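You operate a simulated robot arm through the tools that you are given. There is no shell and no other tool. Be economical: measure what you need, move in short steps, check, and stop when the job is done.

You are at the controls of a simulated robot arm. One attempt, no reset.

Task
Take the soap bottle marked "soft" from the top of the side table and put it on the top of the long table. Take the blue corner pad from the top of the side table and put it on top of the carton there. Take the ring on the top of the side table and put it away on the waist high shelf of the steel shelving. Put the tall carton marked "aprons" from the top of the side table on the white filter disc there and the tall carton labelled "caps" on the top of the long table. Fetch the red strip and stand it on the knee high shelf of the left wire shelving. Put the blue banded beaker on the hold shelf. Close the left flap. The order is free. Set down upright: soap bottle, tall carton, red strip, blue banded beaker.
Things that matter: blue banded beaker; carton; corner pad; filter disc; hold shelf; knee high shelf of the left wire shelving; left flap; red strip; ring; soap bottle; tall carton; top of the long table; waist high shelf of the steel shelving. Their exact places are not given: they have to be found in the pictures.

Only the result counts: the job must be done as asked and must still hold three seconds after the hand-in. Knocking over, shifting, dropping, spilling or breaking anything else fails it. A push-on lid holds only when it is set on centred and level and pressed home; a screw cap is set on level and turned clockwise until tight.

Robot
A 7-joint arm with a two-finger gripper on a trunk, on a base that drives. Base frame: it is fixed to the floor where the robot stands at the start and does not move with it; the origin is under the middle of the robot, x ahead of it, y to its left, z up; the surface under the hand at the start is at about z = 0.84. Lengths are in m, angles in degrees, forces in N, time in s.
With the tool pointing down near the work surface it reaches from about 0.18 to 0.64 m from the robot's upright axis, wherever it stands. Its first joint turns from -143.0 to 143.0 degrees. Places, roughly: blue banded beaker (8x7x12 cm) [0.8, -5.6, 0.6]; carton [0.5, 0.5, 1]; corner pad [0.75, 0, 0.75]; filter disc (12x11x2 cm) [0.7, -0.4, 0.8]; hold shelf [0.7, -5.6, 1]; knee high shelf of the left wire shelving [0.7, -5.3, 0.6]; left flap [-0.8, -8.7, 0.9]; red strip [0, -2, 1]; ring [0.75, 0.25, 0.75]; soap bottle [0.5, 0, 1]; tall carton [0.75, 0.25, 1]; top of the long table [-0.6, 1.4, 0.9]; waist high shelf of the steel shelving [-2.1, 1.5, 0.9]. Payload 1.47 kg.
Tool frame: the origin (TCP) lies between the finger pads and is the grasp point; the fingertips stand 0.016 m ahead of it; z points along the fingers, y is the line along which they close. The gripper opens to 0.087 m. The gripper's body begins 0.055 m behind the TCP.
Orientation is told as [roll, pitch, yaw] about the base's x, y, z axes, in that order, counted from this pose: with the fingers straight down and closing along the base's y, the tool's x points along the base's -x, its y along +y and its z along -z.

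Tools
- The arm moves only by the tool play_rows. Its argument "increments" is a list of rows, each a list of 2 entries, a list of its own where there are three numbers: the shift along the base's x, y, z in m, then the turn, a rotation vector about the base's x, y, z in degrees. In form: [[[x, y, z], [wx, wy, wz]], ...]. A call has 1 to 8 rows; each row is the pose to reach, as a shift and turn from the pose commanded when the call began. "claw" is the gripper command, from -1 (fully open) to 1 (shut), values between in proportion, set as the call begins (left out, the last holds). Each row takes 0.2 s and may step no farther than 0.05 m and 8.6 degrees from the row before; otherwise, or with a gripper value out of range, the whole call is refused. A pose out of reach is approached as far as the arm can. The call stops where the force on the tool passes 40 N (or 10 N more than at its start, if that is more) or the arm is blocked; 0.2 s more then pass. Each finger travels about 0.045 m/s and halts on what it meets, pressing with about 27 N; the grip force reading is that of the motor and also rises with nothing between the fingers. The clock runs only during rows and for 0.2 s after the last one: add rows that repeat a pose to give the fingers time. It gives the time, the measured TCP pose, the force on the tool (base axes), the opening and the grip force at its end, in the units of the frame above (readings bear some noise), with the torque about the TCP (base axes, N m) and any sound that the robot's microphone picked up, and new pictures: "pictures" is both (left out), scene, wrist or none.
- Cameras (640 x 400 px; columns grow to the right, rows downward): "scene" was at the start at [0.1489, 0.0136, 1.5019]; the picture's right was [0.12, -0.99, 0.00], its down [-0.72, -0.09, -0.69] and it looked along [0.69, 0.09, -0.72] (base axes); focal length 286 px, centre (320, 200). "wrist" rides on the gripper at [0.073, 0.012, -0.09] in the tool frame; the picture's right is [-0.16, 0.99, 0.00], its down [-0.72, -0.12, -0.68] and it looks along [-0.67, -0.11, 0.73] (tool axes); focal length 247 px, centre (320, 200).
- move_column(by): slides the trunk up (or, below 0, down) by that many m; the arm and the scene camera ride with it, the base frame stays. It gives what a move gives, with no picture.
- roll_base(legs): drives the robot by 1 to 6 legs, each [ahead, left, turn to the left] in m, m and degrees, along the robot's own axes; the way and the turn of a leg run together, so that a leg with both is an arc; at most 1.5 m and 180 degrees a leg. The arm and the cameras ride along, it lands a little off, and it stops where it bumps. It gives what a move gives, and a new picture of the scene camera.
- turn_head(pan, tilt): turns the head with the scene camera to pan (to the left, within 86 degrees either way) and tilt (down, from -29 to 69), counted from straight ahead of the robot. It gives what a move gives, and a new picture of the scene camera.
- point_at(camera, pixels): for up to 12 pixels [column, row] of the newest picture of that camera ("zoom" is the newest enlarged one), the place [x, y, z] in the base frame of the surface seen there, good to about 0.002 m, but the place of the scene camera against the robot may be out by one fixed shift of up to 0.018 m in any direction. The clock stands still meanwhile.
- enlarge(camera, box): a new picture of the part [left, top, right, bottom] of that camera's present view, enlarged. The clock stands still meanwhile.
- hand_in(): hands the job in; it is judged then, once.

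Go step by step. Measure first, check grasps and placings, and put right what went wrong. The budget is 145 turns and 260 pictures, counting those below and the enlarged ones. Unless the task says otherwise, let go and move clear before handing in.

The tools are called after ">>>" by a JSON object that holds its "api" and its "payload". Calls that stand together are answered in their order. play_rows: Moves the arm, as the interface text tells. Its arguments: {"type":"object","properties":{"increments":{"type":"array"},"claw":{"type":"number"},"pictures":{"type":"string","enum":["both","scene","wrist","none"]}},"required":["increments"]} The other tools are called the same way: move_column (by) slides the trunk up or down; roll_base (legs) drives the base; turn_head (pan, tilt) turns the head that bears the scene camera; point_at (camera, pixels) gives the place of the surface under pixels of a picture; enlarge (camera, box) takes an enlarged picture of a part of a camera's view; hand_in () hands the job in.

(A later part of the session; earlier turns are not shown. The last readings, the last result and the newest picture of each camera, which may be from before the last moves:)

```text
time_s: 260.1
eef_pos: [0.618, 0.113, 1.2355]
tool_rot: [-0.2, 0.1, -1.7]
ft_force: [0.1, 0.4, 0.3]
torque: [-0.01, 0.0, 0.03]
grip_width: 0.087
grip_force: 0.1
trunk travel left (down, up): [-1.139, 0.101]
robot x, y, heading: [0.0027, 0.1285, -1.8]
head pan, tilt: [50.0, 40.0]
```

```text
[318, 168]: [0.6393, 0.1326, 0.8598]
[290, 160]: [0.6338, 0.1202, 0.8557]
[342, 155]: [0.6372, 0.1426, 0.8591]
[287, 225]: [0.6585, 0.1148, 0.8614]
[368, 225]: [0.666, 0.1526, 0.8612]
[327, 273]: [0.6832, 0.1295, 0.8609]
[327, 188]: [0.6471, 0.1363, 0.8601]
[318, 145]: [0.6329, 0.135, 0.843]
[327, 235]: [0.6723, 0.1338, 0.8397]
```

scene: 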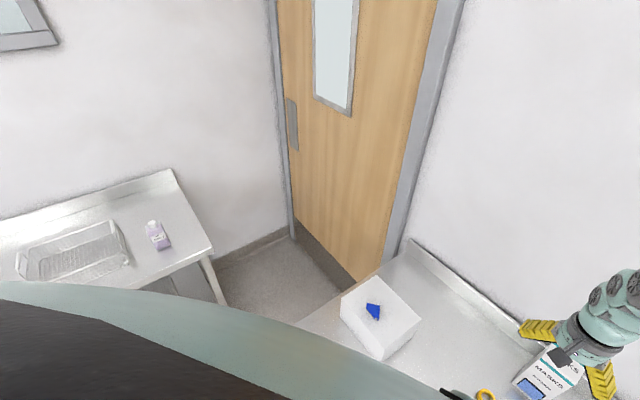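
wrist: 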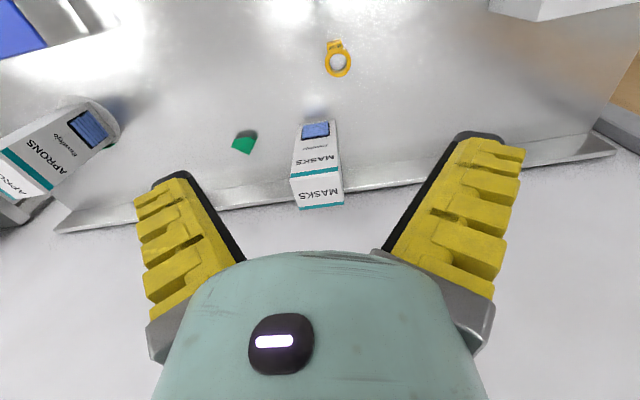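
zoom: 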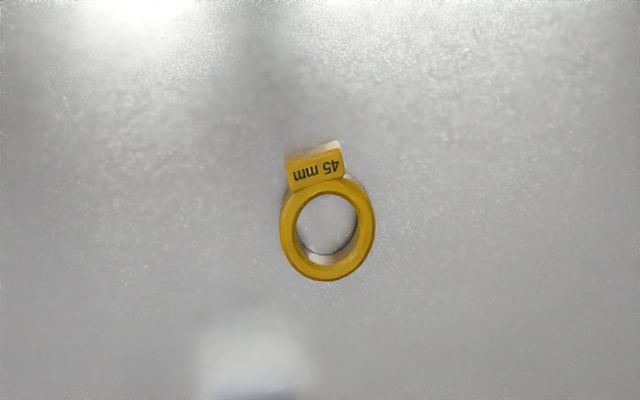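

The ring is centred at (0.664,0.1335), with outer width 4 cm and top at z 0.861. I'll align over it, descend to 0.860 and grip.

>>> {"api": "play_rows", "payload": {"increments": [[[0.04, 0.015, 0], [0, 0, 1.5]], [[0.046, 0.0205, 0], [0, 0, 1.5]], [[0.046, 0.0205, 0], [0, 0, 1.5]]], "pictures": "none"}}

>>> {"api": "move_column", "payload": {"by": -0.375}}

>>> {"api": "play_rows", "payload": {"increments": [[[0, 0, 0], [0, 0, 0]], [[0, 0, 0], [0, 0, 0]], [[0, 0, 0], [0, 0, 0]], [[0, 0, 0], [0, 0, 0]], [[0, 0, 0], [0, 0, 0]], [[0, 0, 0], [0, 0, 0]]], "claw": 1, "pictures": "none"}}

>>> {"api": "move_column", "payload": {"by": 0.35}}

>>> {"api": "play_rows", "payload": {"increments": [[[0, 0, 0], [0, 0, 0]]], "pictures": "wrist"}}

```text
time_s: 260.9
eef_pos: [0.6571, 0.1296, 1.2357]
tool_rot: [-0.3, 0.2, -0.2]
ft_force: [-0.2, -0.3, -0.7]
torque: [-0.02, -0.02, -0.01]
grip_width: 0.087
grip_force: 0.1
out of reach, approached as far as the arm can: row 2, 3
trunk travel left (down, up): [-1.139, 0.101]
robot x, y, heading: [0.0013, 0.1273, -1.2]
head pan, tilt: [50.0, 40.0]
```

```text
time_s: 264.6
eef_pos: [0.6572, 0.1299, 0.8609]
tool_rot: [-0.2, 0.1, -0.3]
ft_force: [1.0, -0.5, 0.4]
torque: [-0.01, -0.03, -0.04]
grip_width: 0.087
grip_force: 0.1
trunk travel left (down, up): [-0.764, 0.476]
robot x, y, heading: [0.008, 0.1292, -1.7]
head pan, tilt: [50.0, 40.0]
```

```text
time_s: 266.0
eef_pos: [0.6583, 0.1294, 0.8623]
tool_rot: [-0.1, 0.1, -0.4]
ft_force: [-2.0, -0.2, 5.1]
torque: [0.03, -0.13, -0.02]
grip_width: 0.0399
grip_force: 27.5
trunk travel left (down, up): [-0.764, 0.476]
robot x, y, heading: [-0.0009, 0.1277, -1.9]
head pan, tilt: [50.0, 40.0]
```

```text
time_s: 269.4
eef_pos: [0.6567, 0.1286, 1.2114]
tool_rot: [-0.2, 0.0, -0.3]
ft_force: [-0.5, -0.1, 0.8]
torque: [0.0, 0.04, 0.02]
grip_width: 0.0379
grip_force: 26.9
trunk travel left (down, up): [-1.114, 0.126]
robot x, y, heading: [0.0047, 0.1266, -1.3]
head pan, tilt: [50.0, 40.0]
```

```text
time_s: 269.8
eef_pos: [0.6585, 0.1288, 1.2112]
tool_rot: [-0.2, 0.1, -0.3]
ft_force: [-0.1, 0.8, -0.2]
torque: [-0.03, 0.0, 0.03]
grip_width: 0.0379
grip_force: 27.1
trunk travel left (down, up): [-1.114, 0.126]
robot x, y, heading: [0.003, 0.1297, -1.4]
head pan, tilt: [50.0, 40.0]
```

wrist: 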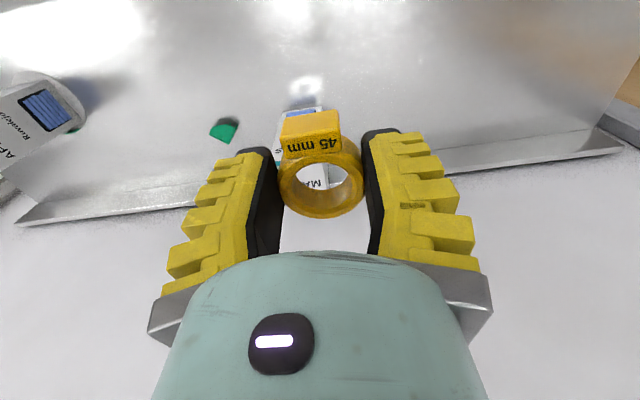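

The ring is gripped at 3.8 cm. I'll carry it toward the steel shelving and look at the shelf.

>>> {"api": "roll_base", "payload": {"legs": [[-0.5, 0, 1.4], [0, 0, 90], [0, 1.2, 0]]}}

>>> {"api": "play_rows", "payload": {"increments": [[[0, 0, 0], [0, 0, 0]]], "pictures": "wrist"}}

```text
time_s: 282.3
eef_pos: [-1.7244, 0.7812, 1.2114]
tool_rot: [-0.2, 0.1, 91.9]
ft_force: [0.2, -0.1, -0.2]
torque: [-0.02, -0.02, -0.02]
grip_width: 0.0375
grip_force: 26.5
trunk travel left (down, up): [-1.114, 0.126]
robot x, y, heading: [-1.7038, 0.1283, 90.5]
head pan, tilt: [50.0, 40.0]
```

scene: 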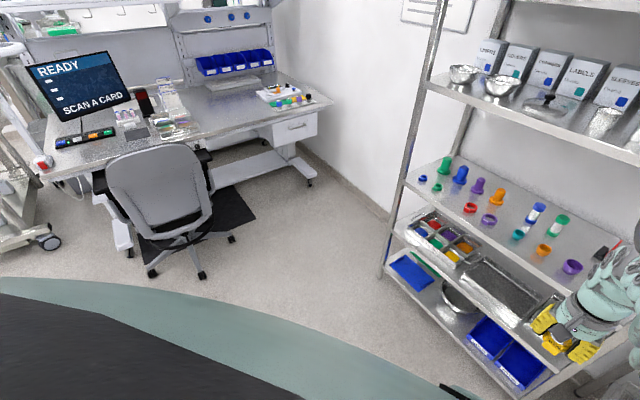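

```text
time_s: 282.7
eef_pos: [-1.7259, 0.7818, 1.2114]
tool_rot: [-0.3, 0.3, 91.8]
ft_force: [0.8, 0.2, -0.9]
torque: [0.03, 0.01, 0.03]
grip_width: 0.038
grip_force: 27.0
trunk travel left (down, up): [-1.114, 0.126]
robot x, y, heading: [-1.7023, 0.1296, 90.8]
head pan, tilt: [50.0, 40.0]
```

wrist: 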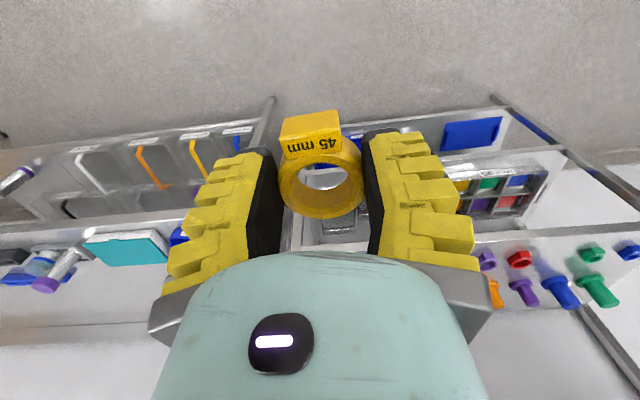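

>>> {"api": "enlarge", "payload": {"camera": "scene", "box": [390, 130, 640, 290]}}

>>> {"api": "point_at", "payload": {"camera": "scene", "pixels": [[412, 185], [480, 230], [555, 280], [440, 200], [540, 230], [505, 215], [470, 208], [488, 218], [518, 235], [542, 250], [572, 267], [500, 195]]}}

```text
2.50 times, centred on (515, 210) of scene
```

zoom: 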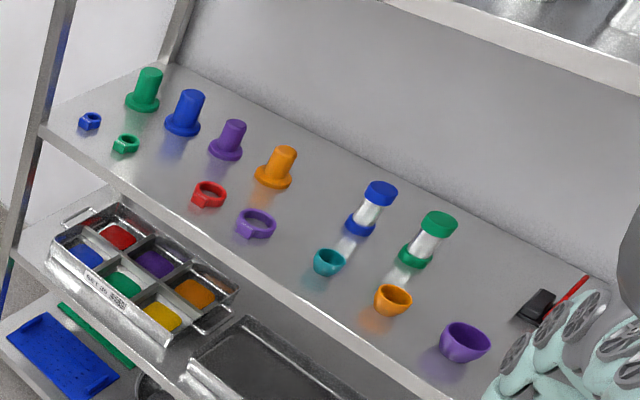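

```text
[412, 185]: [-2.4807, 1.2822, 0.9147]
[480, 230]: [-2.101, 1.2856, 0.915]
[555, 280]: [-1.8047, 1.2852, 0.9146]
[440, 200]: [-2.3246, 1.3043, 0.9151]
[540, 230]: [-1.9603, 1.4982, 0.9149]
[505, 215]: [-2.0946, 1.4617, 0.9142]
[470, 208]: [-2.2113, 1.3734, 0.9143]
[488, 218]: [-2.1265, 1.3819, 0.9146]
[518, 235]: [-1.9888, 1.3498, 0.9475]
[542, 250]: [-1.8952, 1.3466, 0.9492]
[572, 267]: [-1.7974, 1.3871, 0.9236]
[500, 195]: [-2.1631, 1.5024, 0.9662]
```

There's a gap on the waist shelf near (-2.06,1.32), between the purple ring and the teal cup. I'll check the clearance to the shelf above and the neighbours.

>>> {"api": "point_at", "payload": {"camera": "scene", "pixels": [[520, 112], [440, 84], [600, 145], [630, 70]]}}

>>> {"api": "point_at", "payload": {"camera": "zoom", "pixels": [[275, 222], [238, 232], [315, 262], [342, 262], [330, 275], [295, 275], [290, 240], [345, 320], [230, 255], [300, 300]]}}

```text
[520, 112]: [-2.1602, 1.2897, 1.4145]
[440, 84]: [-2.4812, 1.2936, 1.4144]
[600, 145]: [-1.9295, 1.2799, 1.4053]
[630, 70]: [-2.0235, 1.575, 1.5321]
```

```text
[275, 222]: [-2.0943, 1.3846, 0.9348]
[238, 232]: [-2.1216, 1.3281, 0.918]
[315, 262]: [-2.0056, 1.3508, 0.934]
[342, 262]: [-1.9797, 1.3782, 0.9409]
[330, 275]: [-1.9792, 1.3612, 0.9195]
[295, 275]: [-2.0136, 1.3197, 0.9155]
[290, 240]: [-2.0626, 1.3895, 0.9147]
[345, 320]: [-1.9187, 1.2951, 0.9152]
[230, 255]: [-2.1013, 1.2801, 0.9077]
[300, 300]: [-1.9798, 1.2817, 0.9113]
```

Clearance under the shelf above is about 0.45 m, and the gap between the neighbours is about 9 cm wide. I'll move to just in front of it and measure with the accurate wrist camera from above.

>>> {"api": "roll_base", "payload": {"legs": [[0, 0.325, -0.8], [0.39, 0, 0]]}}

>>> {"api": "play_rows", "payload": {"increments": [[[0, 0, 0], [0, 0, 0]]], "pictures": "wrist"}}

```text
time_s: 286.9
eef_pos: [-2.0375, 1.1701, 1.212]
tool_rot: [-0.2, 0.2, 91.2]
ft_force: [0.2, 0.0, 0.0]
torque: [0.02, 0.02, 0.0]
grip_width: 0.0373
grip_force: 26.4
trunk travel left (down, up): [-1.114, 0.126]
robot x, y, heading: [-2.0235, 0.5152, 90.0]
head pan, tilt: [50.0, 40.0]
```

scene: 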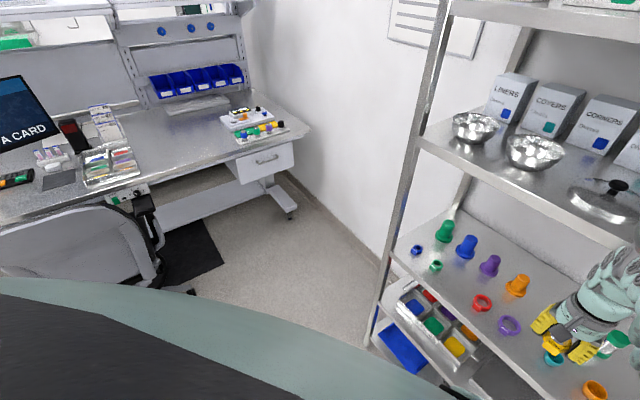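

```text
time_s: 287.3
eef_pos: [-2.0368, 1.168, 1.2109]
tool_rot: [-0.2, 0.3, 91.1]
ft_force: [0.5, 0.6, 0.0]
torque: [-0.02, 0.0, 0.02]
grip_width: 0.0371
grip_force: 27.0
trunk travel left (down, up): [-1.114, 0.126]
robot x, y, heading: [-2.0247, 0.5196, 90.2]
head pan, tilt: [50.0, 40.0]
```

wrist: 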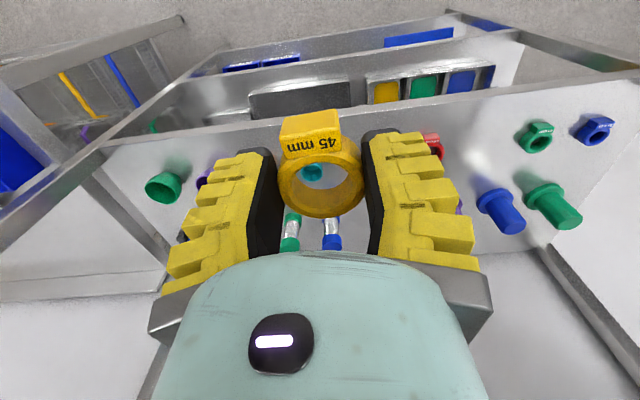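

>>> {"api": "point_at", "payload": {"camera": "wrist", "pixels": [[313, 170], [305, 172], [320, 168], [437, 140], [441, 150], [540, 128], [480, 150], [480, 110], [330, 240], [460, 205], [250, 135], [205, 180]]}}

>>> {"api": "enlarge", "payload": {"camera": "wrist", "box": [270, 100, 480, 260]}}

```text
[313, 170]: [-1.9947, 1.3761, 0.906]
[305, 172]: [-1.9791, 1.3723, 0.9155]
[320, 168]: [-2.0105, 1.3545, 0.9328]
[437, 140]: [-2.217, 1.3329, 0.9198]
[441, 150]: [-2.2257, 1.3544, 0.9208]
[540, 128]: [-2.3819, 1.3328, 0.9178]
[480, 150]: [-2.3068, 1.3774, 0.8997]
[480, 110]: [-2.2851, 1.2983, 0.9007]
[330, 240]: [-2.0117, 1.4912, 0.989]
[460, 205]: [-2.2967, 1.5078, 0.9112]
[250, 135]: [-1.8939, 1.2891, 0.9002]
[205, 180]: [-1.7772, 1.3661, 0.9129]
```

```text
2.50 times, centred on (375, 180) of wrist
```

zoom: 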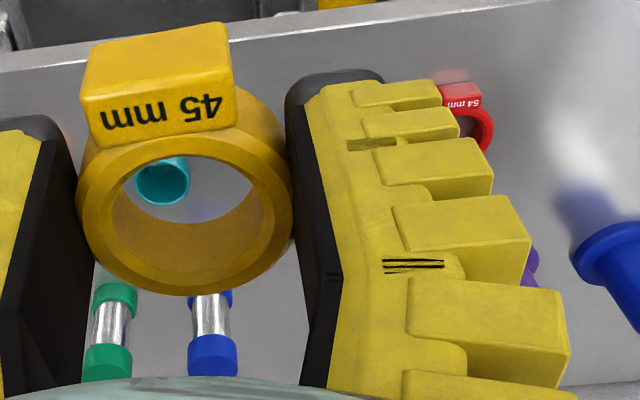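

The real shelf height is 0.900. The ring sizes run in order (red is 54 mm), so the free slot is between green (-2.38) and red (-2.217), at about x -2.30. I'll shift left, lower the hand, then drive in.

>>> {"api": "roll_base", "payload": {"legs": [[0, 0.263, -0.2]]}}

>>> {"api": "move_column", "payload": {"by": -0.25}}

>>> {"api": "roll_base", "payload": {"legs": [[0.12, 0, 0]]}}

>>> {"api": "play_rows", "payload": {"increments": [[[0, 0, 0], [0, 0, 0]]], "pictures": "wrist"}}

```text
time_s: 289.1
eef_pos: [-2.2962, 1.1691, 1.2117]
tool_rot: [-0.2, 0.1, 91.3]
ft_force: [-0.1, -0.1, 0.4]
torque: [-0.03, -0.01, -0.04]
grip_width: 0.0372
grip_force: 27.0
trunk travel left (down, up): [-1.114, 0.126]
robot x, y, heading: [-2.2785, 0.518, 90.0]
head pan, tilt: [50.0, 40.0]
```

scene: 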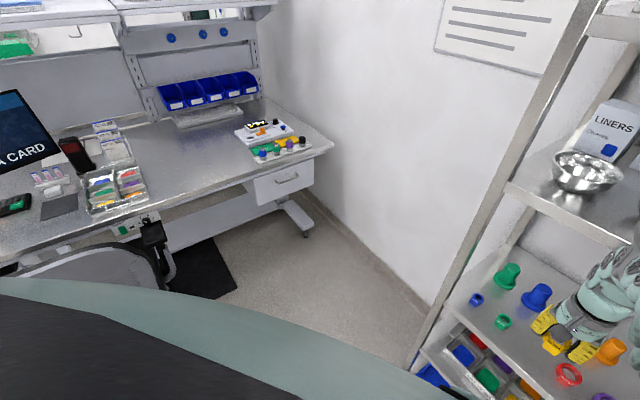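

```text
time_s: 291.7
eef_pos: [-2.2958, 1.1691, 0.962]
tool_rot: [-0.2, 0.1, 91.3]
ft_force: [0.1, -0.1, -0.6]
torque: [0.0, -0.01, 0.01]
grip_width: 0.0372
grip_force: 26.4
trunk travel left (down, up): [-0.864, 0.376]
robot x, y, heading: [-2.2768, 0.5171, 90.1]
head pan, tilt: [50.0, 40.0]
```

```text
time_s: 292.9
eef_pos: [-2.2942, 1.2889, 0.9612]
tool_rot: [-0.2, 0.2, 91.3]
ft_force: [0.5, 0.5, -0.5]
torque: [0.0, -0.03, -0.01]
grip_width: 0.0374
grip_force: 27.1
trunk travel left (down, up): [-0.864, 0.376]
robot x, y, heading: [-2.2788, 0.633, 90.4]
head pan, tilt: [50.0, 40.0]
```

scene: 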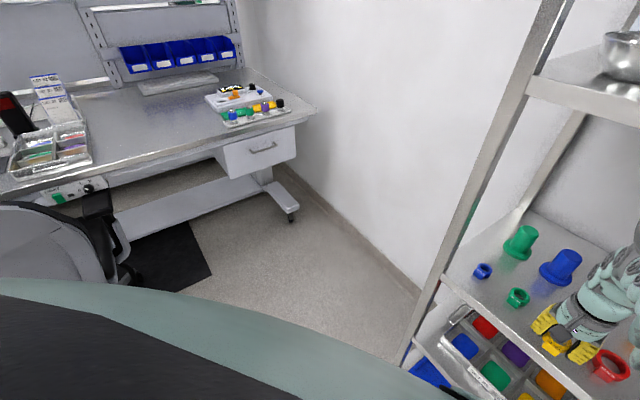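

```text
time_s: 293.3
eef_pos: [-2.2945, 1.2885, 0.9609]
tool_rot: [-0.2, 0.2, 91.2]
ft_force: [0.3, 0.2, -0.1]
torque: [0.01, -0.01, -0.01]
grip_width: 0.0372
grip_force: 27.1
trunk travel left (down, up): [-0.864, 0.376]
robot x, y, heading: [-2.2782, 0.6343, 90.1]
head pan, tilt: [50.0, 40.0]
```

wrist: 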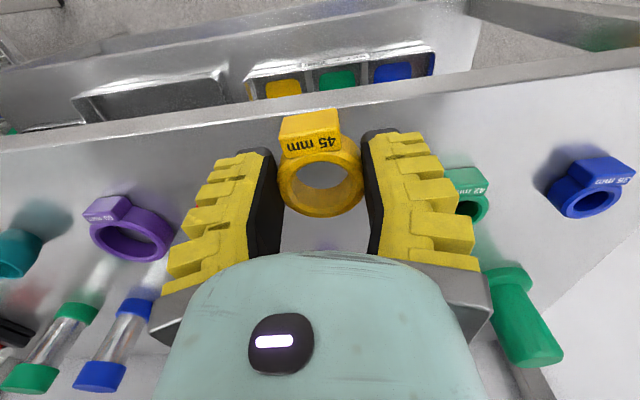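

>>> {"api": "roll_base", "payload": {"legs": [[0.063, 0.004, 0]]}}

>>> {"api": "move_column", "payload": {"by": -0.038}}

>>> {"api": "play_rows", "payload": {"increments": [[[0, 0, -0.003], [0, 0, 0]], [[0, 0, -0.003], [0, 0, 0]]], "pictures": "wrist"}}

```text
time_s: 294.3
eef_pos: [-2.2975, 1.3535, 0.9604]
tool_rot: [-0.1, 0.1, 91.1]
ft_force: [0.1, 0.8, 0.6]
torque: [-0.01, 0.0, 0.0]
grip_width: 0.037
grip_force: 27.0
trunk travel left (down, up): [-0.864, 0.376]
robot x, y, heading: [-2.279, 0.6991, 89.7]
head pan, tilt: [50.0, 40.0]
```

scene: 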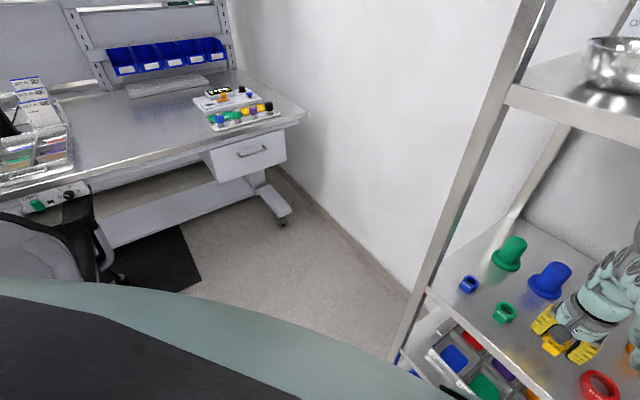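

```text
time_s: 295.1
eef_pos: [-2.297, 1.3514, 0.9233]
tool_rot: [-0.2, 0.2, 91.1]
ft_force: [1.0, 0.2, 0.1]
torque: [-0.02, -0.01, -0.01]
grip_width: 0.0375
grip_force: 27.2
trunk travel left (down, up): [-0.826, 0.414]
robot x, y, heading: [-2.2829, 0.7025, 89.9]
head pan, tilt: [50.0, 40.0]
```

```text
time_s: 295.8
eef_pos: [-2.297, 1.3532, 0.9224]
tool_rot: [-0.3, 0.2, 91.0]
ft_force: [2.2, -3.6, 12.2]
torque: [-0.01, -0.05, 0.03]
grip_width: 0.0382
grip_force: 27.2
trunk travel left (down, up): [-0.826, 0.414]
robot x, y, heading: [-2.2785, 0.703, 90.0]
head pan, tilt: [50.0, 40.0]
```

wrist: 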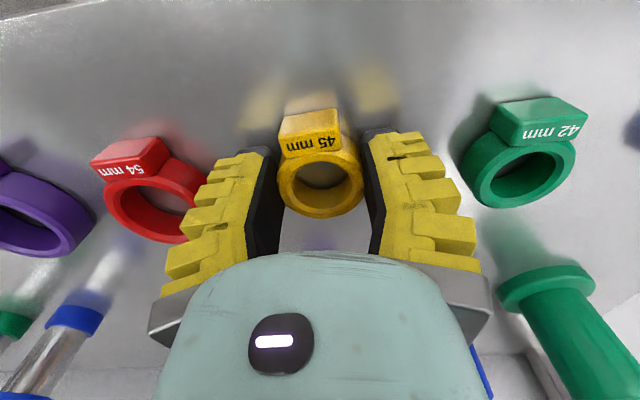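

Contact between the red and green rings. I'll open slightly (about 6 cm), rise a little and back out.

>>> {"api": "play_rows", "payload": {"increments": [[[0, 0, 0.002], [0, 0, 0]], [[0, 0, 0.002], [0, 0, 0]], [[0, 0, 0.002], [0, 0, 0]]], "claw": -0.35, "pictures": "none"}}

>>> {"api": "move_column", "payload": {"by": 0.06}}

>>> {"api": "roll_base", "payload": {"legs": [[-0.35, 0, 0]]}}

>>> {"api": "play_rows", "payload": {"increments": [[[0, 0, 0], [0, 0, 0]]], "claw": -1, "pictures": "wrist"}}

```text
time_s: 296.6
eef_pos: [-2.2968, 1.3524, 0.9222]
tool_rot: [-0.2, 0.1, 91.1]
ft_force: [-0.8, 0.6, 0.5]
torque: [0.0, -0.01, -0.01]
grip_width: 0.0635
grip_force: 3.3
trunk travel left (down, up): [-0.826, 0.414]
robot x, y, heading: [-2.2792, 0.695, 89.8]
head pan, tilt: [50.0, 40.0]
```

```text
time_s: 297.6
eef_pos: [-2.2975, 1.3521, 0.9828]
tool_rot: [-0.2, 0.2, 91.0]
ft_force: [0.0, -1.2, -0.2]
torque: [0.01, -0.03, -0.01]
grip_width: 0.0636
grip_force: 3.0
trunk travel left (down, up): [-0.886, 0.354]
robot x, y, heading: [-2.2794, 0.6999, 89.7]
head pan, tilt: [50.0, 40.0]
```

```text
time_s: 299.8
eef_pos: [-2.2961, 1.0069, 0.9834]
tool_rot: [-0.2, 0.2, 91.0]
ft_force: [-0.3, -0.5, -0.4]
torque: [-0.01, 0.0, 0.01]
grip_width: 0.0636
grip_force: 2.7
trunk travel left (down, up): [-0.886, 0.354]
robot x, y, heading: [-2.2829, 0.3561, 89.8]
head pan, tilt: [50.0, 40.0]
```

scene: 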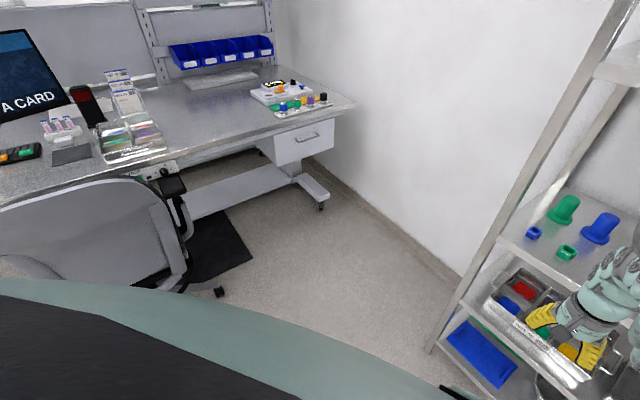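

```text
time_s: 300.2
eef_pos: [-2.295, 1.0075, 0.983]
tool_rot: [-0.2, 0.1, 91.0]
ft_force: [-0.2, 0.1, -0.2]
torque: [0.0, 0.01, -0.02]
grip_width: 0.0869
grip_force: 0.0
trunk travel left (down, up): [-0.886, 0.354]
robot x, y, heading: [-2.2847, 0.3548, 89.9]
head pan, tilt: [50.0, 40.0]
```

wrist: 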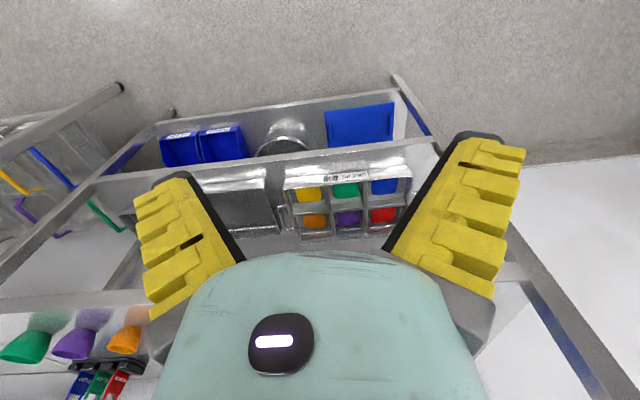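

The ring is placed and the hand is clear. Now I'll head toward the red strip near (0,-2), driving to an open spot and looking.

>>> {"api": "roll_base", "payload": {"legs": [[0, 0, -90], [1.5, 0, 0], [0.1, 0, 0], [0, 0, -90], [0.75, 0, 0]]}}

>>> {"api": "play_rows", "payload": {"increments": [[[0, 0, 0], [0, 0, 0]]], "pictures": "wrist"}}

```text
time_s: 319.6
eef_pos: [-0.6058, -1.0389, 0.982]
tool_rot: [-0.1, 0.2, -85.7]
ft_force: [0.1, -0.2, 0.1]
torque: [-0.03, 0.0, 0.01]
grip_width: 0.0868
grip_force: 0.0
trunk travel left (down, up): [-0.886, 0.354]
robot x, y, heading: [-0.6616, -0.3875, -86.7]
head pan, tilt: [50.0, 40.0]
```

scene: 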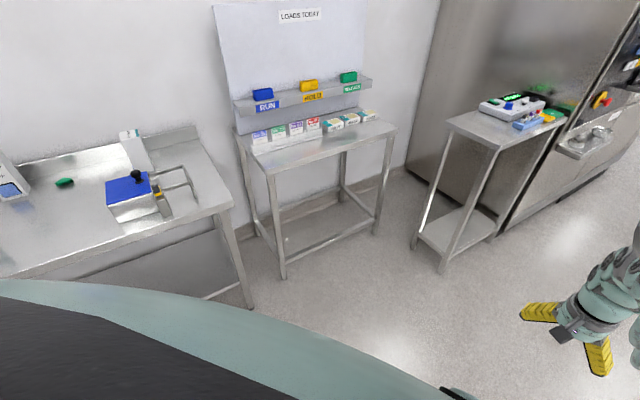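

```text
time_s: 319.9
eef_pos: [-0.6064, -1.0396, 0.9829]
tool_rot: [-0.2, 0.2, -85.7]
ft_force: [-0.3, -1.5, 1.0]
torque: [0.0, -0.03, -0.02]
grip_width: 0.0871
grip_force: 0.1
trunk travel left (down, up): [-0.886, 0.354]
robot x, y, heading: [-0.6585, -0.3888, -87.0]
head pan, tilt: [50.0, 40.0]
```

wrist: 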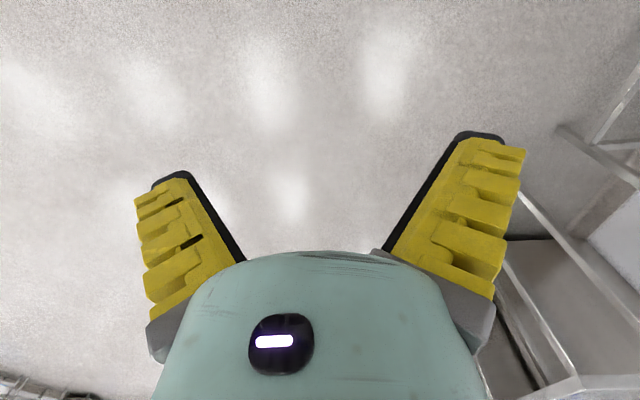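

>>> {"api": "enlarge", "payload": {"camera": "scene", "box": [230, 60, 410, 170]}}

>>> {"api": "enlarge", "payload": {"camera": "scene", "box": [440, 60, 640, 180]}}

>>> {"api": "point_at", "payload": {"camera": "scene", "pixels": [[312, 123], [278, 131], [295, 127], [260, 135], [350, 120], [300, 150], [262, 95], [280, 175], [390, 130], [460, 120], [530, 122], [340, 108]]}}

```text
3.56 times, centred on (320, 115) of scene
```

zoom: 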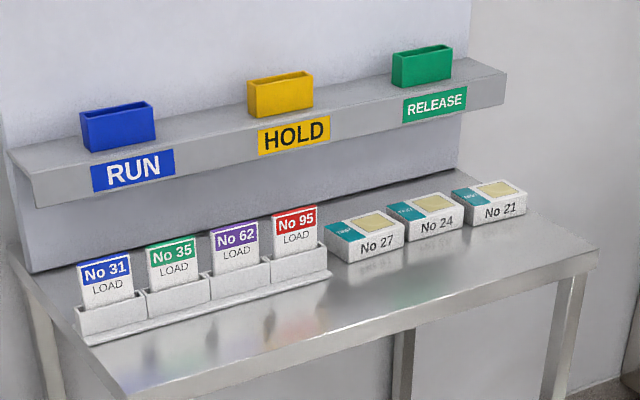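

```text
3.20 times, centred on (540, 120) of scene
```

zoom: 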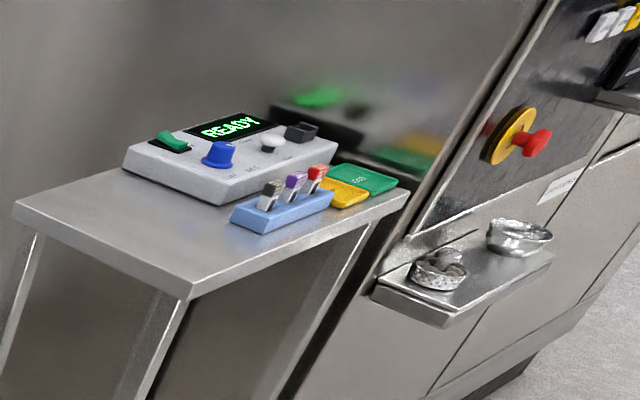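

```text
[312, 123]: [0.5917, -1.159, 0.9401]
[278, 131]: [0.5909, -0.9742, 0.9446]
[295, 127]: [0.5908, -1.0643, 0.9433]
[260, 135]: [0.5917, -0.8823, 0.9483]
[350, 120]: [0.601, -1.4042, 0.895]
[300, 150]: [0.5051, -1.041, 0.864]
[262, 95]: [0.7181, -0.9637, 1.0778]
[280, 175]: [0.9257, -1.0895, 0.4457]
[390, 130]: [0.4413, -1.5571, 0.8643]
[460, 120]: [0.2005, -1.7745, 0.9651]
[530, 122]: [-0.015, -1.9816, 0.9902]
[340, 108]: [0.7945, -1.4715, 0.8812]
```

The red item (538,113) stands in a blue rack on the control-panel table near (-0.02,-1.98). I'll raise the hand and drive to face it.

>>> {"api": "move_column", "payload": {"by": 0.25}}

>>> {"api": "roll_base", "payload": {"legs": [[0, 0, -3], [0, 0.62, 0], [0.8, 0, 0]]}}

>>> {"api": "play_rows", "payload": {"increments": [[[0, 0, 0], [0, 0, 0]]], "pictures": "wrist"}}

>>> {"api": "enlarge", "payload": {"camera": "wrist", "box": [230, 0, 420, 120]}}

```text
time_s: 322.5
eef_pos: [-0.6066, -1.0386, 1.2326]
tool_rot: [-0.2, 0.1, -85.7]
ft_force: [0.2, -0.4, 0.3]
torque: [0.0, -0.03, 0.0]
grip_width: 0.087
grip_force: 0.1
trunk travel left (down, up): [-1.136, 0.104]
robot x, y, heading: [-0.6606, -0.3878, -86.9]
head pan, tilt: [50.0, 40.0]
```

```text
time_s: 330.3
eef_pos: [-0.0108, -1.8294, 1.2325]
tool_rot: [-0.2, 0.2, -88.7]
ft_force: [-0.2, -0.5, 0.2]
torque: [0.01, -0.01, 0.0]
grip_width: 0.0869
grip_force: 0.1
trunk travel left (down, up): [-1.136, 0.104]
robot x, y, heading: [-0.0282, -1.1756, -89.8]
head pan, tilt: [50.0, 40.0]
```

scene: 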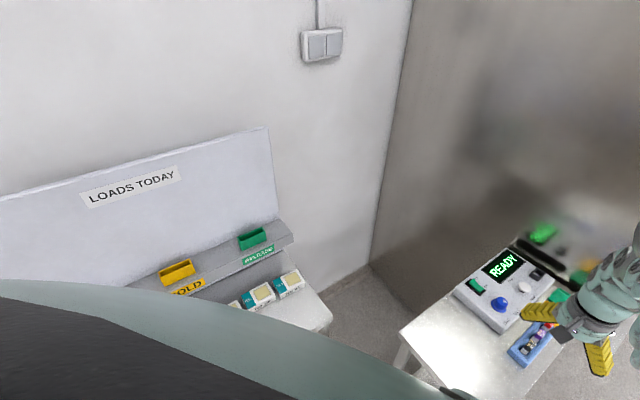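

```text
time_s: 330.7
eef_pos: [-0.0103, -1.8292, 1.233]
tool_rot: [-0.2, 0.3, -88.7]
ft_force: [0.2, 0.2, -0.3]
torque: [0.02, 0.0, -0.01]
grip_width: 0.0871
grip_force: 0.0
trunk travel left (down, up): [-1.136, 0.104]
robot x, y, heading: [-0.0299, -1.1765, -89.8]
head pan, tilt: [50.0, 40.0]
```

wrist: 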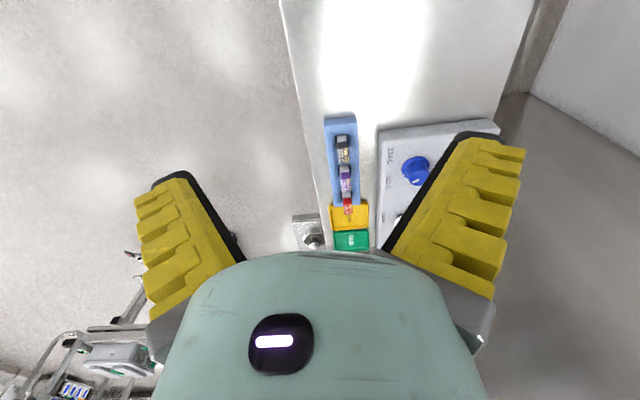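

```text
3.33 times, centred on (325, 60) of wrist
```

zoom: 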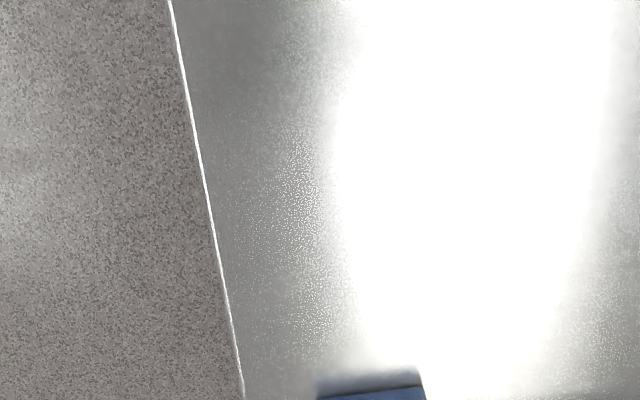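

The rack runs along y with red farthest, at (348,205). I'll drive ahead 0.2 for a closer look.

>>> {"api": "roll_base", "payload": {"legs": [[0.2, 0, 0]]}}

>>> {"api": "play_rows", "payload": {"increments": [[[0, 0, 0], [0, 0, 0]]], "pictures": "wrist"}}

>>> {"api": "enlarge", "payload": {"camera": "wrist", "box": [290, 20, 418, 140]}}

```text
time_s: 332.3
eef_pos: [-0.0094, -2.0279, 1.2323]
tool_rot: [-0.3, 0.2, -88.5]
ft_force: [-0.7, -0.5, -0.3]
torque: [0.0, -0.01, 0.01]
grip_width: 0.087
grip_force: 0.0
trunk travel left (down, up): [-1.136, 0.104]
robot x, y, heading: [-0.0271, -1.3728, -89.8]
head pan, tilt: [50.0, 40.0]
```

scene: 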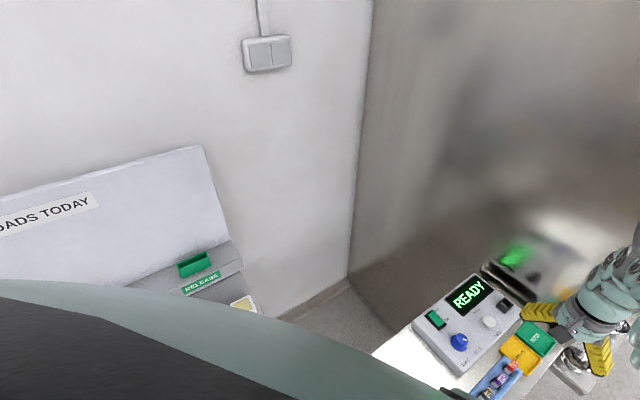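

```text
time_s: 332.7
eef_pos: [-0.0099, -2.0274, 1.2337]
tool_rot: [-0.2, 0.3, -88.7]
ft_force: [-0.1, 0.5, -1.2]
torque: [0.06, -0.04, 0.02]
grip_width: 0.0871
grip_force: 0.0
trunk travel left (down, up): [-1.136, 0.104]
robot x, y, heading: [-0.03, -1.3765, -89.8]
head pan, tilt: [50.0, 40.0]
```

wrist: 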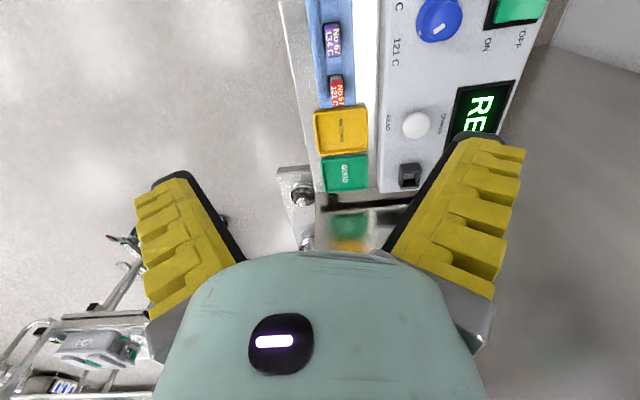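

```text
3.33 times, centred on (354, 80) of wrist
```

zoom: 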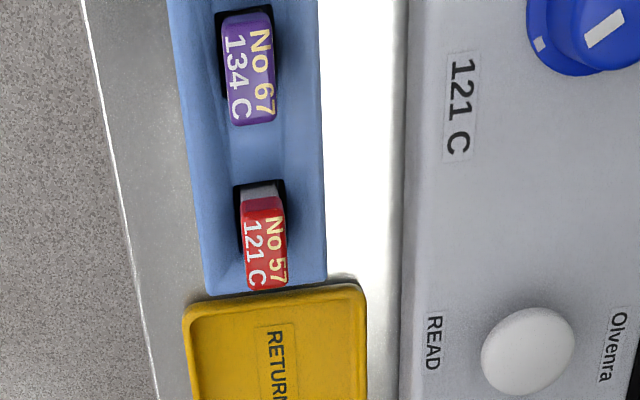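

>>> {"api": "point_at", "payload": {"camera": "zoom", "pixels": [[250, 215], [278, 215], [248, 280], [280, 280], [262, 195], [220, 230], [310, 230], [243, 190], [282, 190], [300, 330], [120, 200], [264, 250]]}}

```text
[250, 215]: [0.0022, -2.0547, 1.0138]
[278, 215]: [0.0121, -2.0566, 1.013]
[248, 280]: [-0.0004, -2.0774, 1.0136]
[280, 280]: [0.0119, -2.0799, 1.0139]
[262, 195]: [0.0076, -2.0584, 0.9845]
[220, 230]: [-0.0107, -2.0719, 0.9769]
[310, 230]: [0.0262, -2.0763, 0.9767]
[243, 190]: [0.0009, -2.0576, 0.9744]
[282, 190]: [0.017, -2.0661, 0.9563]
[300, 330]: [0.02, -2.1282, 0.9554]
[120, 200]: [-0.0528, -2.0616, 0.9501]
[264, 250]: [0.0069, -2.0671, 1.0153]
```

The red strip is 1.3 cm × 2.6 cm, centred at (0.006,-2.067), with its top at 1.0145 and the rack top at 0.977. I'll narrow the gripper to 4 cm so it clears the panel, and align.

>>> {"api": "roll_base", "payload": {"legs": [[0.04, 0.016, 0]]}}

>>> {"api": "play_rows", "payload": {"increments": [[[0, 0, 0], [0, 0, 0]], [[0, 0, 0], [0, 0, 0]], [[0, 0, 0], [0, 0, 0]], [[0, 0, 0], [0, 0, 0]]], "claw": 0.08, "pictures": "none"}}

>>> {"api": "move_column", "payload": {"by": -0.14}}

>>> {"api": "play_rows", "payload": {"increments": [[[0, 0, 0], [0, 0, 0]]], "pictures": "wrist"}}

```text
time_s: 333.6
eef_pos: [0.0067, -2.0684, 1.2326]
tool_rot: [-0.3, 0.1, -88.6]
ft_force: [-0.5, -1.1, 1.1]
torque: [-0.02, 0.04, 0.0]
grip_width: 0.0869
grip_force: 0.0
trunk travel left (down, up): [-1.136, 0.104]
robot x, y, heading: [-0.0117, -1.4159, -89.9]
head pan, tilt: [50.0, 40.0]
```

scene: 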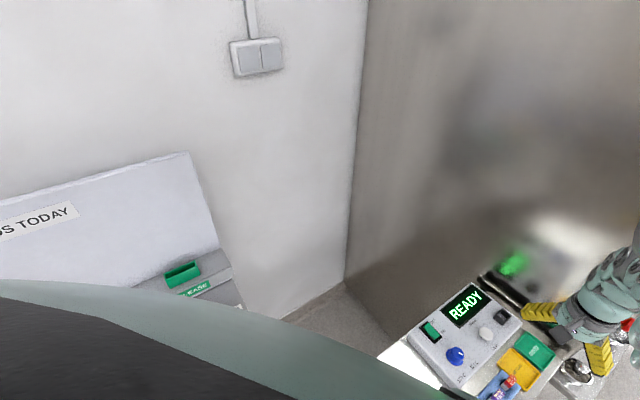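

```text
time_s: 334.6
eef_pos: [0.0061, -2.0681, 1.2314]
tool_rot: [-0.2, 0.1, -88.7]
ft_force: [0.1, 0.7, 0.3]
torque: [0.01, 0.01, -0.03]
grip_width: 0.046
grip_force: 4.1
trunk travel left (down, up): [-1.136, 0.104]
robot x, y, heading: [-0.0126, -1.4125, -89.8]
head pan, tilt: [50.0, 40.0]
```

```text
time_s: 336.3
eef_pos: [0.006, -2.069, 1.0925]
tool_rot: [-0.1, 0.1, -88.5]
ft_force: [0.0, -0.9, 0.5]
torque: [0.0, -0.01, 0.0]
grip_width: 0.0457
grip_force: 4.0
trunk travel left (down, up): [-0.996, 0.244]
robot x, y, heading: [-0.0149, -1.415, -89.6]
head pan, tilt: [50.0, 40.0]
```

```text
time_s: 336.7
eef_pos: [0.0069, -2.0694, 1.093]
tool_rot: [-0.2, 0.1, -88.6]
ft_force: [0.8, -0.9, -0.1]
torque: [0.0, 0.0, -0.01]
grip_width: 0.0458
grip_force: 4.4
trunk travel left (down, up): [-0.996, 0.244]
robot x, y, heading: [-0.0115, -1.4143, -89.5]
head pan, tilt: [50.0, 40.0]
```

wrist: 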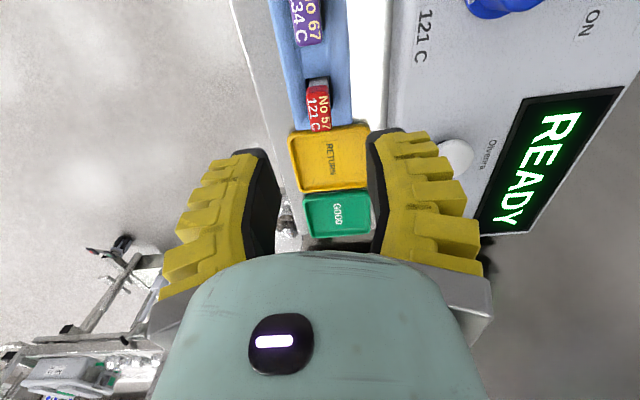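

Aligned. I'll lower to z 0.999 and grip.

>>> {"api": "move_column", "payload": {"by": -0.094}}

>>> {"api": "play_rows", "payload": {"increments": [[[0, 0, 0], [0, 0, 0]], [[0, 0, 0], [0, 0, 0]], [[0, 0, 0], [0, 0, 0]], [[0, 0, 0], [0, 0, 0]], [[0, 0, 0], [0, 0, 0]]], "claw": 1, "pictures": "none"}}

>>> {"api": "move_column", "payload": {"by": 0.2}}

>>> {"api": "play_rows", "payload": {"increments": [[[0, 0, 0], [0, 0, 0]]], "pictures": "wrist"}}

>>> {"api": "enlarge", "payload": {"camera": "wrist", "box": [256, 90, 384, 260]}}

```text
time_s: 337.9
eef_pos: [0.0077, -2.0689, 0.9999]
tool_rot: [-0.2, 0.2, -88.6]
ft_force: [-0.6, 1.0, -0.2]
torque: [-0.02, -0.01, 0.0]
grip_width: 0.0455
grip_force: 3.6
trunk travel left (down, up): [-0.902, 0.338]
robot x, y, heading: [-0.0099, -1.4203, -90.0]
head pan, tilt: [50.0, 40.0]
```

```text
time_s: 339.1
eef_pos: [0.006, -2.0689, 0.9989]
tool_rot: [-0.2, 0.2, -88.5]
ft_force: [-0.7, 3.0, 6.9]
torque: [0.15, 0.01, 0.0]
grip_width: 0.0096
grip_force: 26.9
trunk travel left (down, up): [-0.902, 0.338]
robot x, y, heading: [-0.0114, -1.4135, -89.7]
head pan, tilt: [50.0, 40.0]
```

```text
time_s: 341.3
eef_pos: [0.0063, -2.0681, 1.1972]
tool_rot: [-0.2, 0.2, -88.6]
ft_force: [-0.1, 0.0, 0.4]
torque: [0.0, 0.04, 0.0]
grip_width: 0.0072
grip_force: 27.0
trunk travel left (down, up): [-1.102, 0.138]
robot x, y, heading: [-0.0139, -1.4169, -89.7]
head pan, tilt: [50.0, 40.0]
```

```text
time_s: 341.7
eef_pos: [0.0067, -2.0679, 1.1991]
tool_rot: [-0.2, 0.2, -88.5]
ft_force: [-1.0, -0.1, -0.3]
torque: [-0.01, 0.0, -0.02]
grip_width: 0.0072
grip_force: 26.8
trunk travel left (down, up): [-1.102, 0.138]
robot x, y, heading: [-0.0088, -1.414, -89.8]
head pan, tilt: [50.0, 40.0]
```

wrist: 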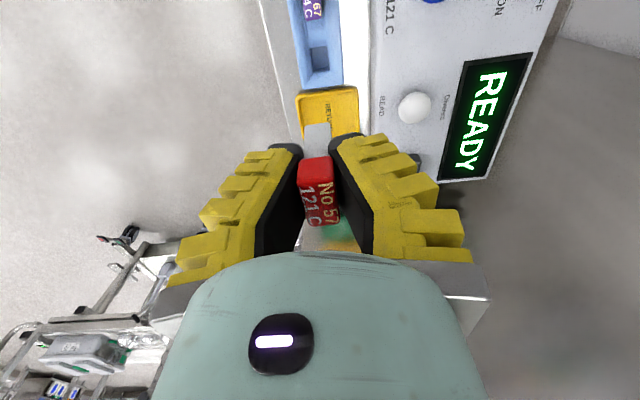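

```text
2.35 times, centred on (320, 175) of wrist
```

zoom: 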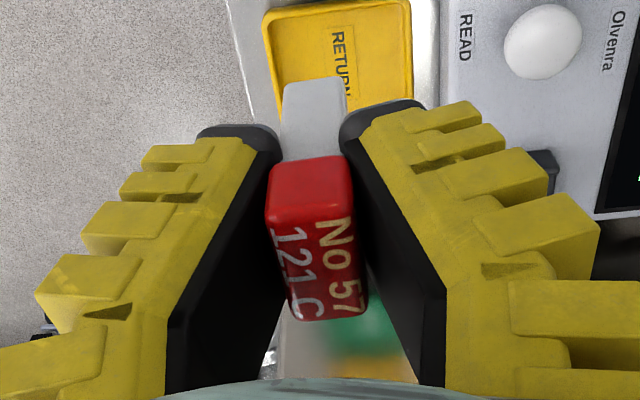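

The red strip is gripped upright with its red top visible. Before driving down the room I'll look ahead with the head.

>>> {"api": "roll_base", "payload": {"legs": [[-0.1, 0, 0], [0, -0.9, 0]]}}

>>> {"api": "turn_head", "payload": {"pan": 15, "tilt": 20}}

```text
time_s: 347.2
eef_pos: [-0.8922, -1.9692, 1.1988]
tool_rot: [-0.3, 0.1, -88.4]
ft_force: [0.9, 0.8, 0.4]
torque: [-0.01, 0.03, 0.02]
grip_width: 0.0068
grip_force: 26.9
trunk travel left (down, up): [-1.102, 0.138]
robot x, y, heading: [-0.9067, -1.3187, -89.8]
head pan, tilt: [50.0, 40.0]
```

scene: 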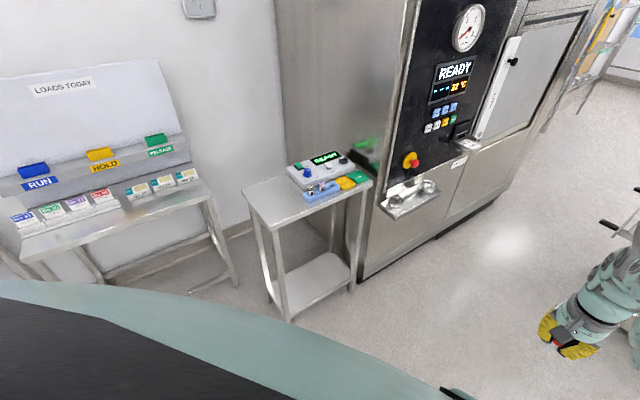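

```text
time_s: 348.2
eef_pos: [-0.891, -1.9703, 1.1981]
tool_rot: [-0.2, 0.2, -88.6]
ft_force: [0.1, -0.1, 0.6]
torque: [0.01, 0.02, 0.01]
grip_width: 0.007
grip_force: 26.6
trunk travel left (down, up): [-1.102, 0.138]
robot x, y, heading: [-0.9096, -1.3184, -89.8]
head pan, tilt: [15.0, 20.0]
```

scene: 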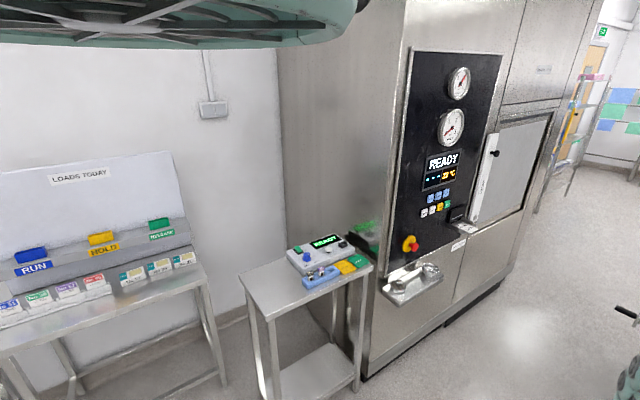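

>>> {"api": "point_at", "payload": {"camera": "scene", "pixels": [[625, 315], [560, 170], [500, 290], [445, 325], [610, 140], [545, 205], [635, 180], [590, 250]]}}

>>> {"api": "enlarge", "payload": {"camera": "scene", "box": [520, 20, 640, 200]}}

>>> {"api": "play_rows", "payload": {"increments": [[[0, 0, 0], [0, 0, 0]]], "pictures": "wrist"}}

```text
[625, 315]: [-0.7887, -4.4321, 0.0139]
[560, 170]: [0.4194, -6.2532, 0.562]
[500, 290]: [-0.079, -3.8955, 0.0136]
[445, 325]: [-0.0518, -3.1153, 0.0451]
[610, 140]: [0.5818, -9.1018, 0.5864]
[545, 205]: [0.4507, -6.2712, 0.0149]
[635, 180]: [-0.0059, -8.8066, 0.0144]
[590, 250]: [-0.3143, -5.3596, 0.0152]
```

```text
2.22 times, centred on (580, 110) of scene
```

zoom: 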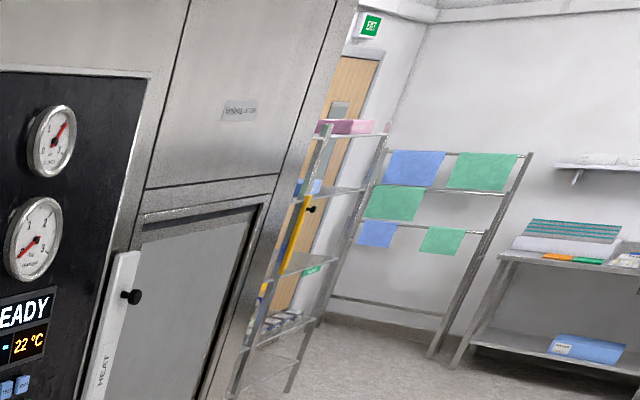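

```text
time_s: 348.6
eef_pos: [-0.8925, -1.9698, 1.1984]
tool_rot: [-0.2, 0.1, -88.6]
ft_force: [0.4, 0.1, 0.0]
torque: [0.03, 0.02, -0.04]
grip_width: 0.0067
grip_force: 27.1
trunk travel left (down, up): [-1.102, 0.138]
robot x, y, heading: [-0.9091, -1.3183, -89.7]
head pan, tilt: [15.0, 20.0]
```

wrist: 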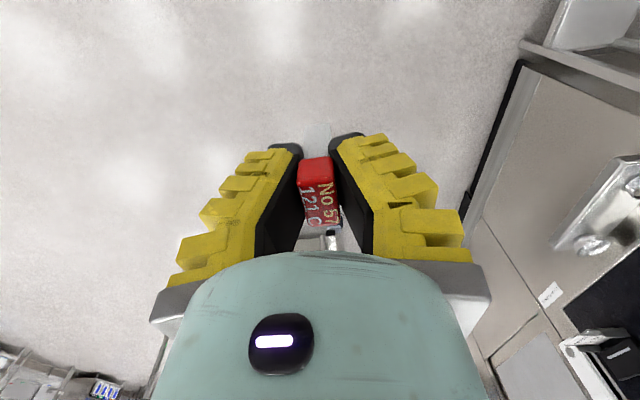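

>>> {"api": "point_at", "payload": {"camera": "wrist", "pixels": [[331, 240], [332, 230], [160, 350], [105, 388], [40, 370], [500, 140], [10, 350], [150, 385]]}}

>>> {"api": "turn_head", "payload": {"pan": 30, "tilt": 40}}

```text
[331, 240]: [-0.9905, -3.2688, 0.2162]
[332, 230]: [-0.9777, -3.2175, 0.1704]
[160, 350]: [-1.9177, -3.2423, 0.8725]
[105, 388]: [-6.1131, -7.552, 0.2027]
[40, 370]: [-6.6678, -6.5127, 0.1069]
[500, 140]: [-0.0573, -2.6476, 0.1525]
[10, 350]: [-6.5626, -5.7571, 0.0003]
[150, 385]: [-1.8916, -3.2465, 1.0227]
```

```text
time_s: 349.4
eef_pos: [-0.8905, -1.969, 1.1994]
tool_rot: [-0.3, 0.2, -88.6]
ft_force: [0.3, -0.3, 0.1]
torque: [0.04, 0.02, -0.01]
grip_width: 0.0069
grip_force: 26.8
trunk travel left (down, up): [-1.102, 0.138]
robot x, y, heading: [-0.9091, -1.3194, -89.8]
head pan, tilt: [30.0, 40.0]
```

scene: 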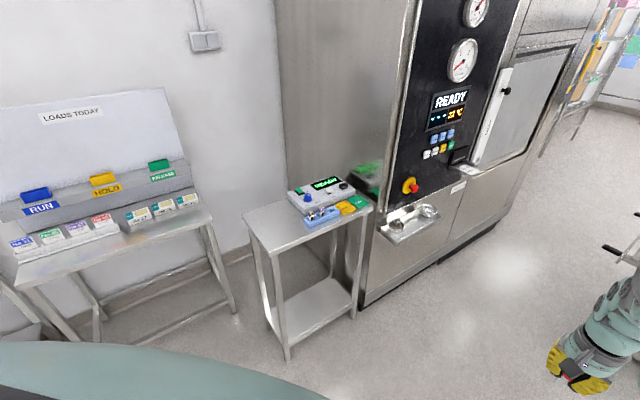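

>>> {"api": "point_at", "payload": {"camera": "scene", "pixels": [[612, 248], [632, 262], [637, 214], [625, 255], [618, 252]]}}

>>> {"api": "enlarge", "payload": {"camera": "scene", "box": [560, 180, 640, 300]}}

```text
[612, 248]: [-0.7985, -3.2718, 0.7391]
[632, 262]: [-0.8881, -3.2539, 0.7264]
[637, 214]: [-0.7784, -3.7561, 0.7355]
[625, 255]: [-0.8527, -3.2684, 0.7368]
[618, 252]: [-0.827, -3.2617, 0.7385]
```

```text
3.33 times, centred on (600, 240) of scene
```

zoom: 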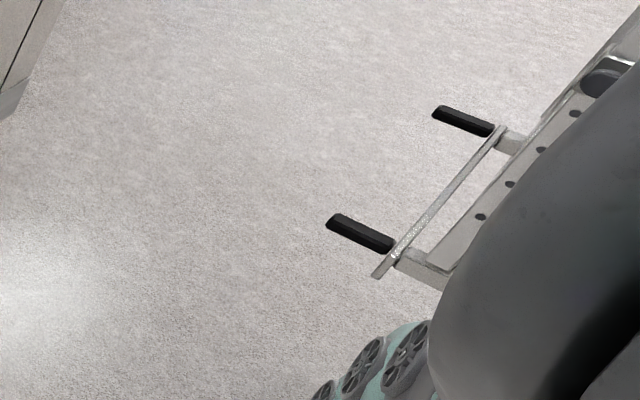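

>>> {"api": "point_at", "payload": {"camera": "scene", "pixels": [[396, 240], [438, 222], [380, 228], [408, 187], [500, 90], [460, 165], [360, 300], [440, 260]]}}

```text
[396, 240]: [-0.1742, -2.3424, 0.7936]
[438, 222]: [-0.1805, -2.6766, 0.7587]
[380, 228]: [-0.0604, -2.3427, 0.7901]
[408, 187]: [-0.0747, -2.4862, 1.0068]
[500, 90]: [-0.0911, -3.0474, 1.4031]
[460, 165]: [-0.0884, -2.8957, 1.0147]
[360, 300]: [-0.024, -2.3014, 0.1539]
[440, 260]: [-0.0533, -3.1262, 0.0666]
```

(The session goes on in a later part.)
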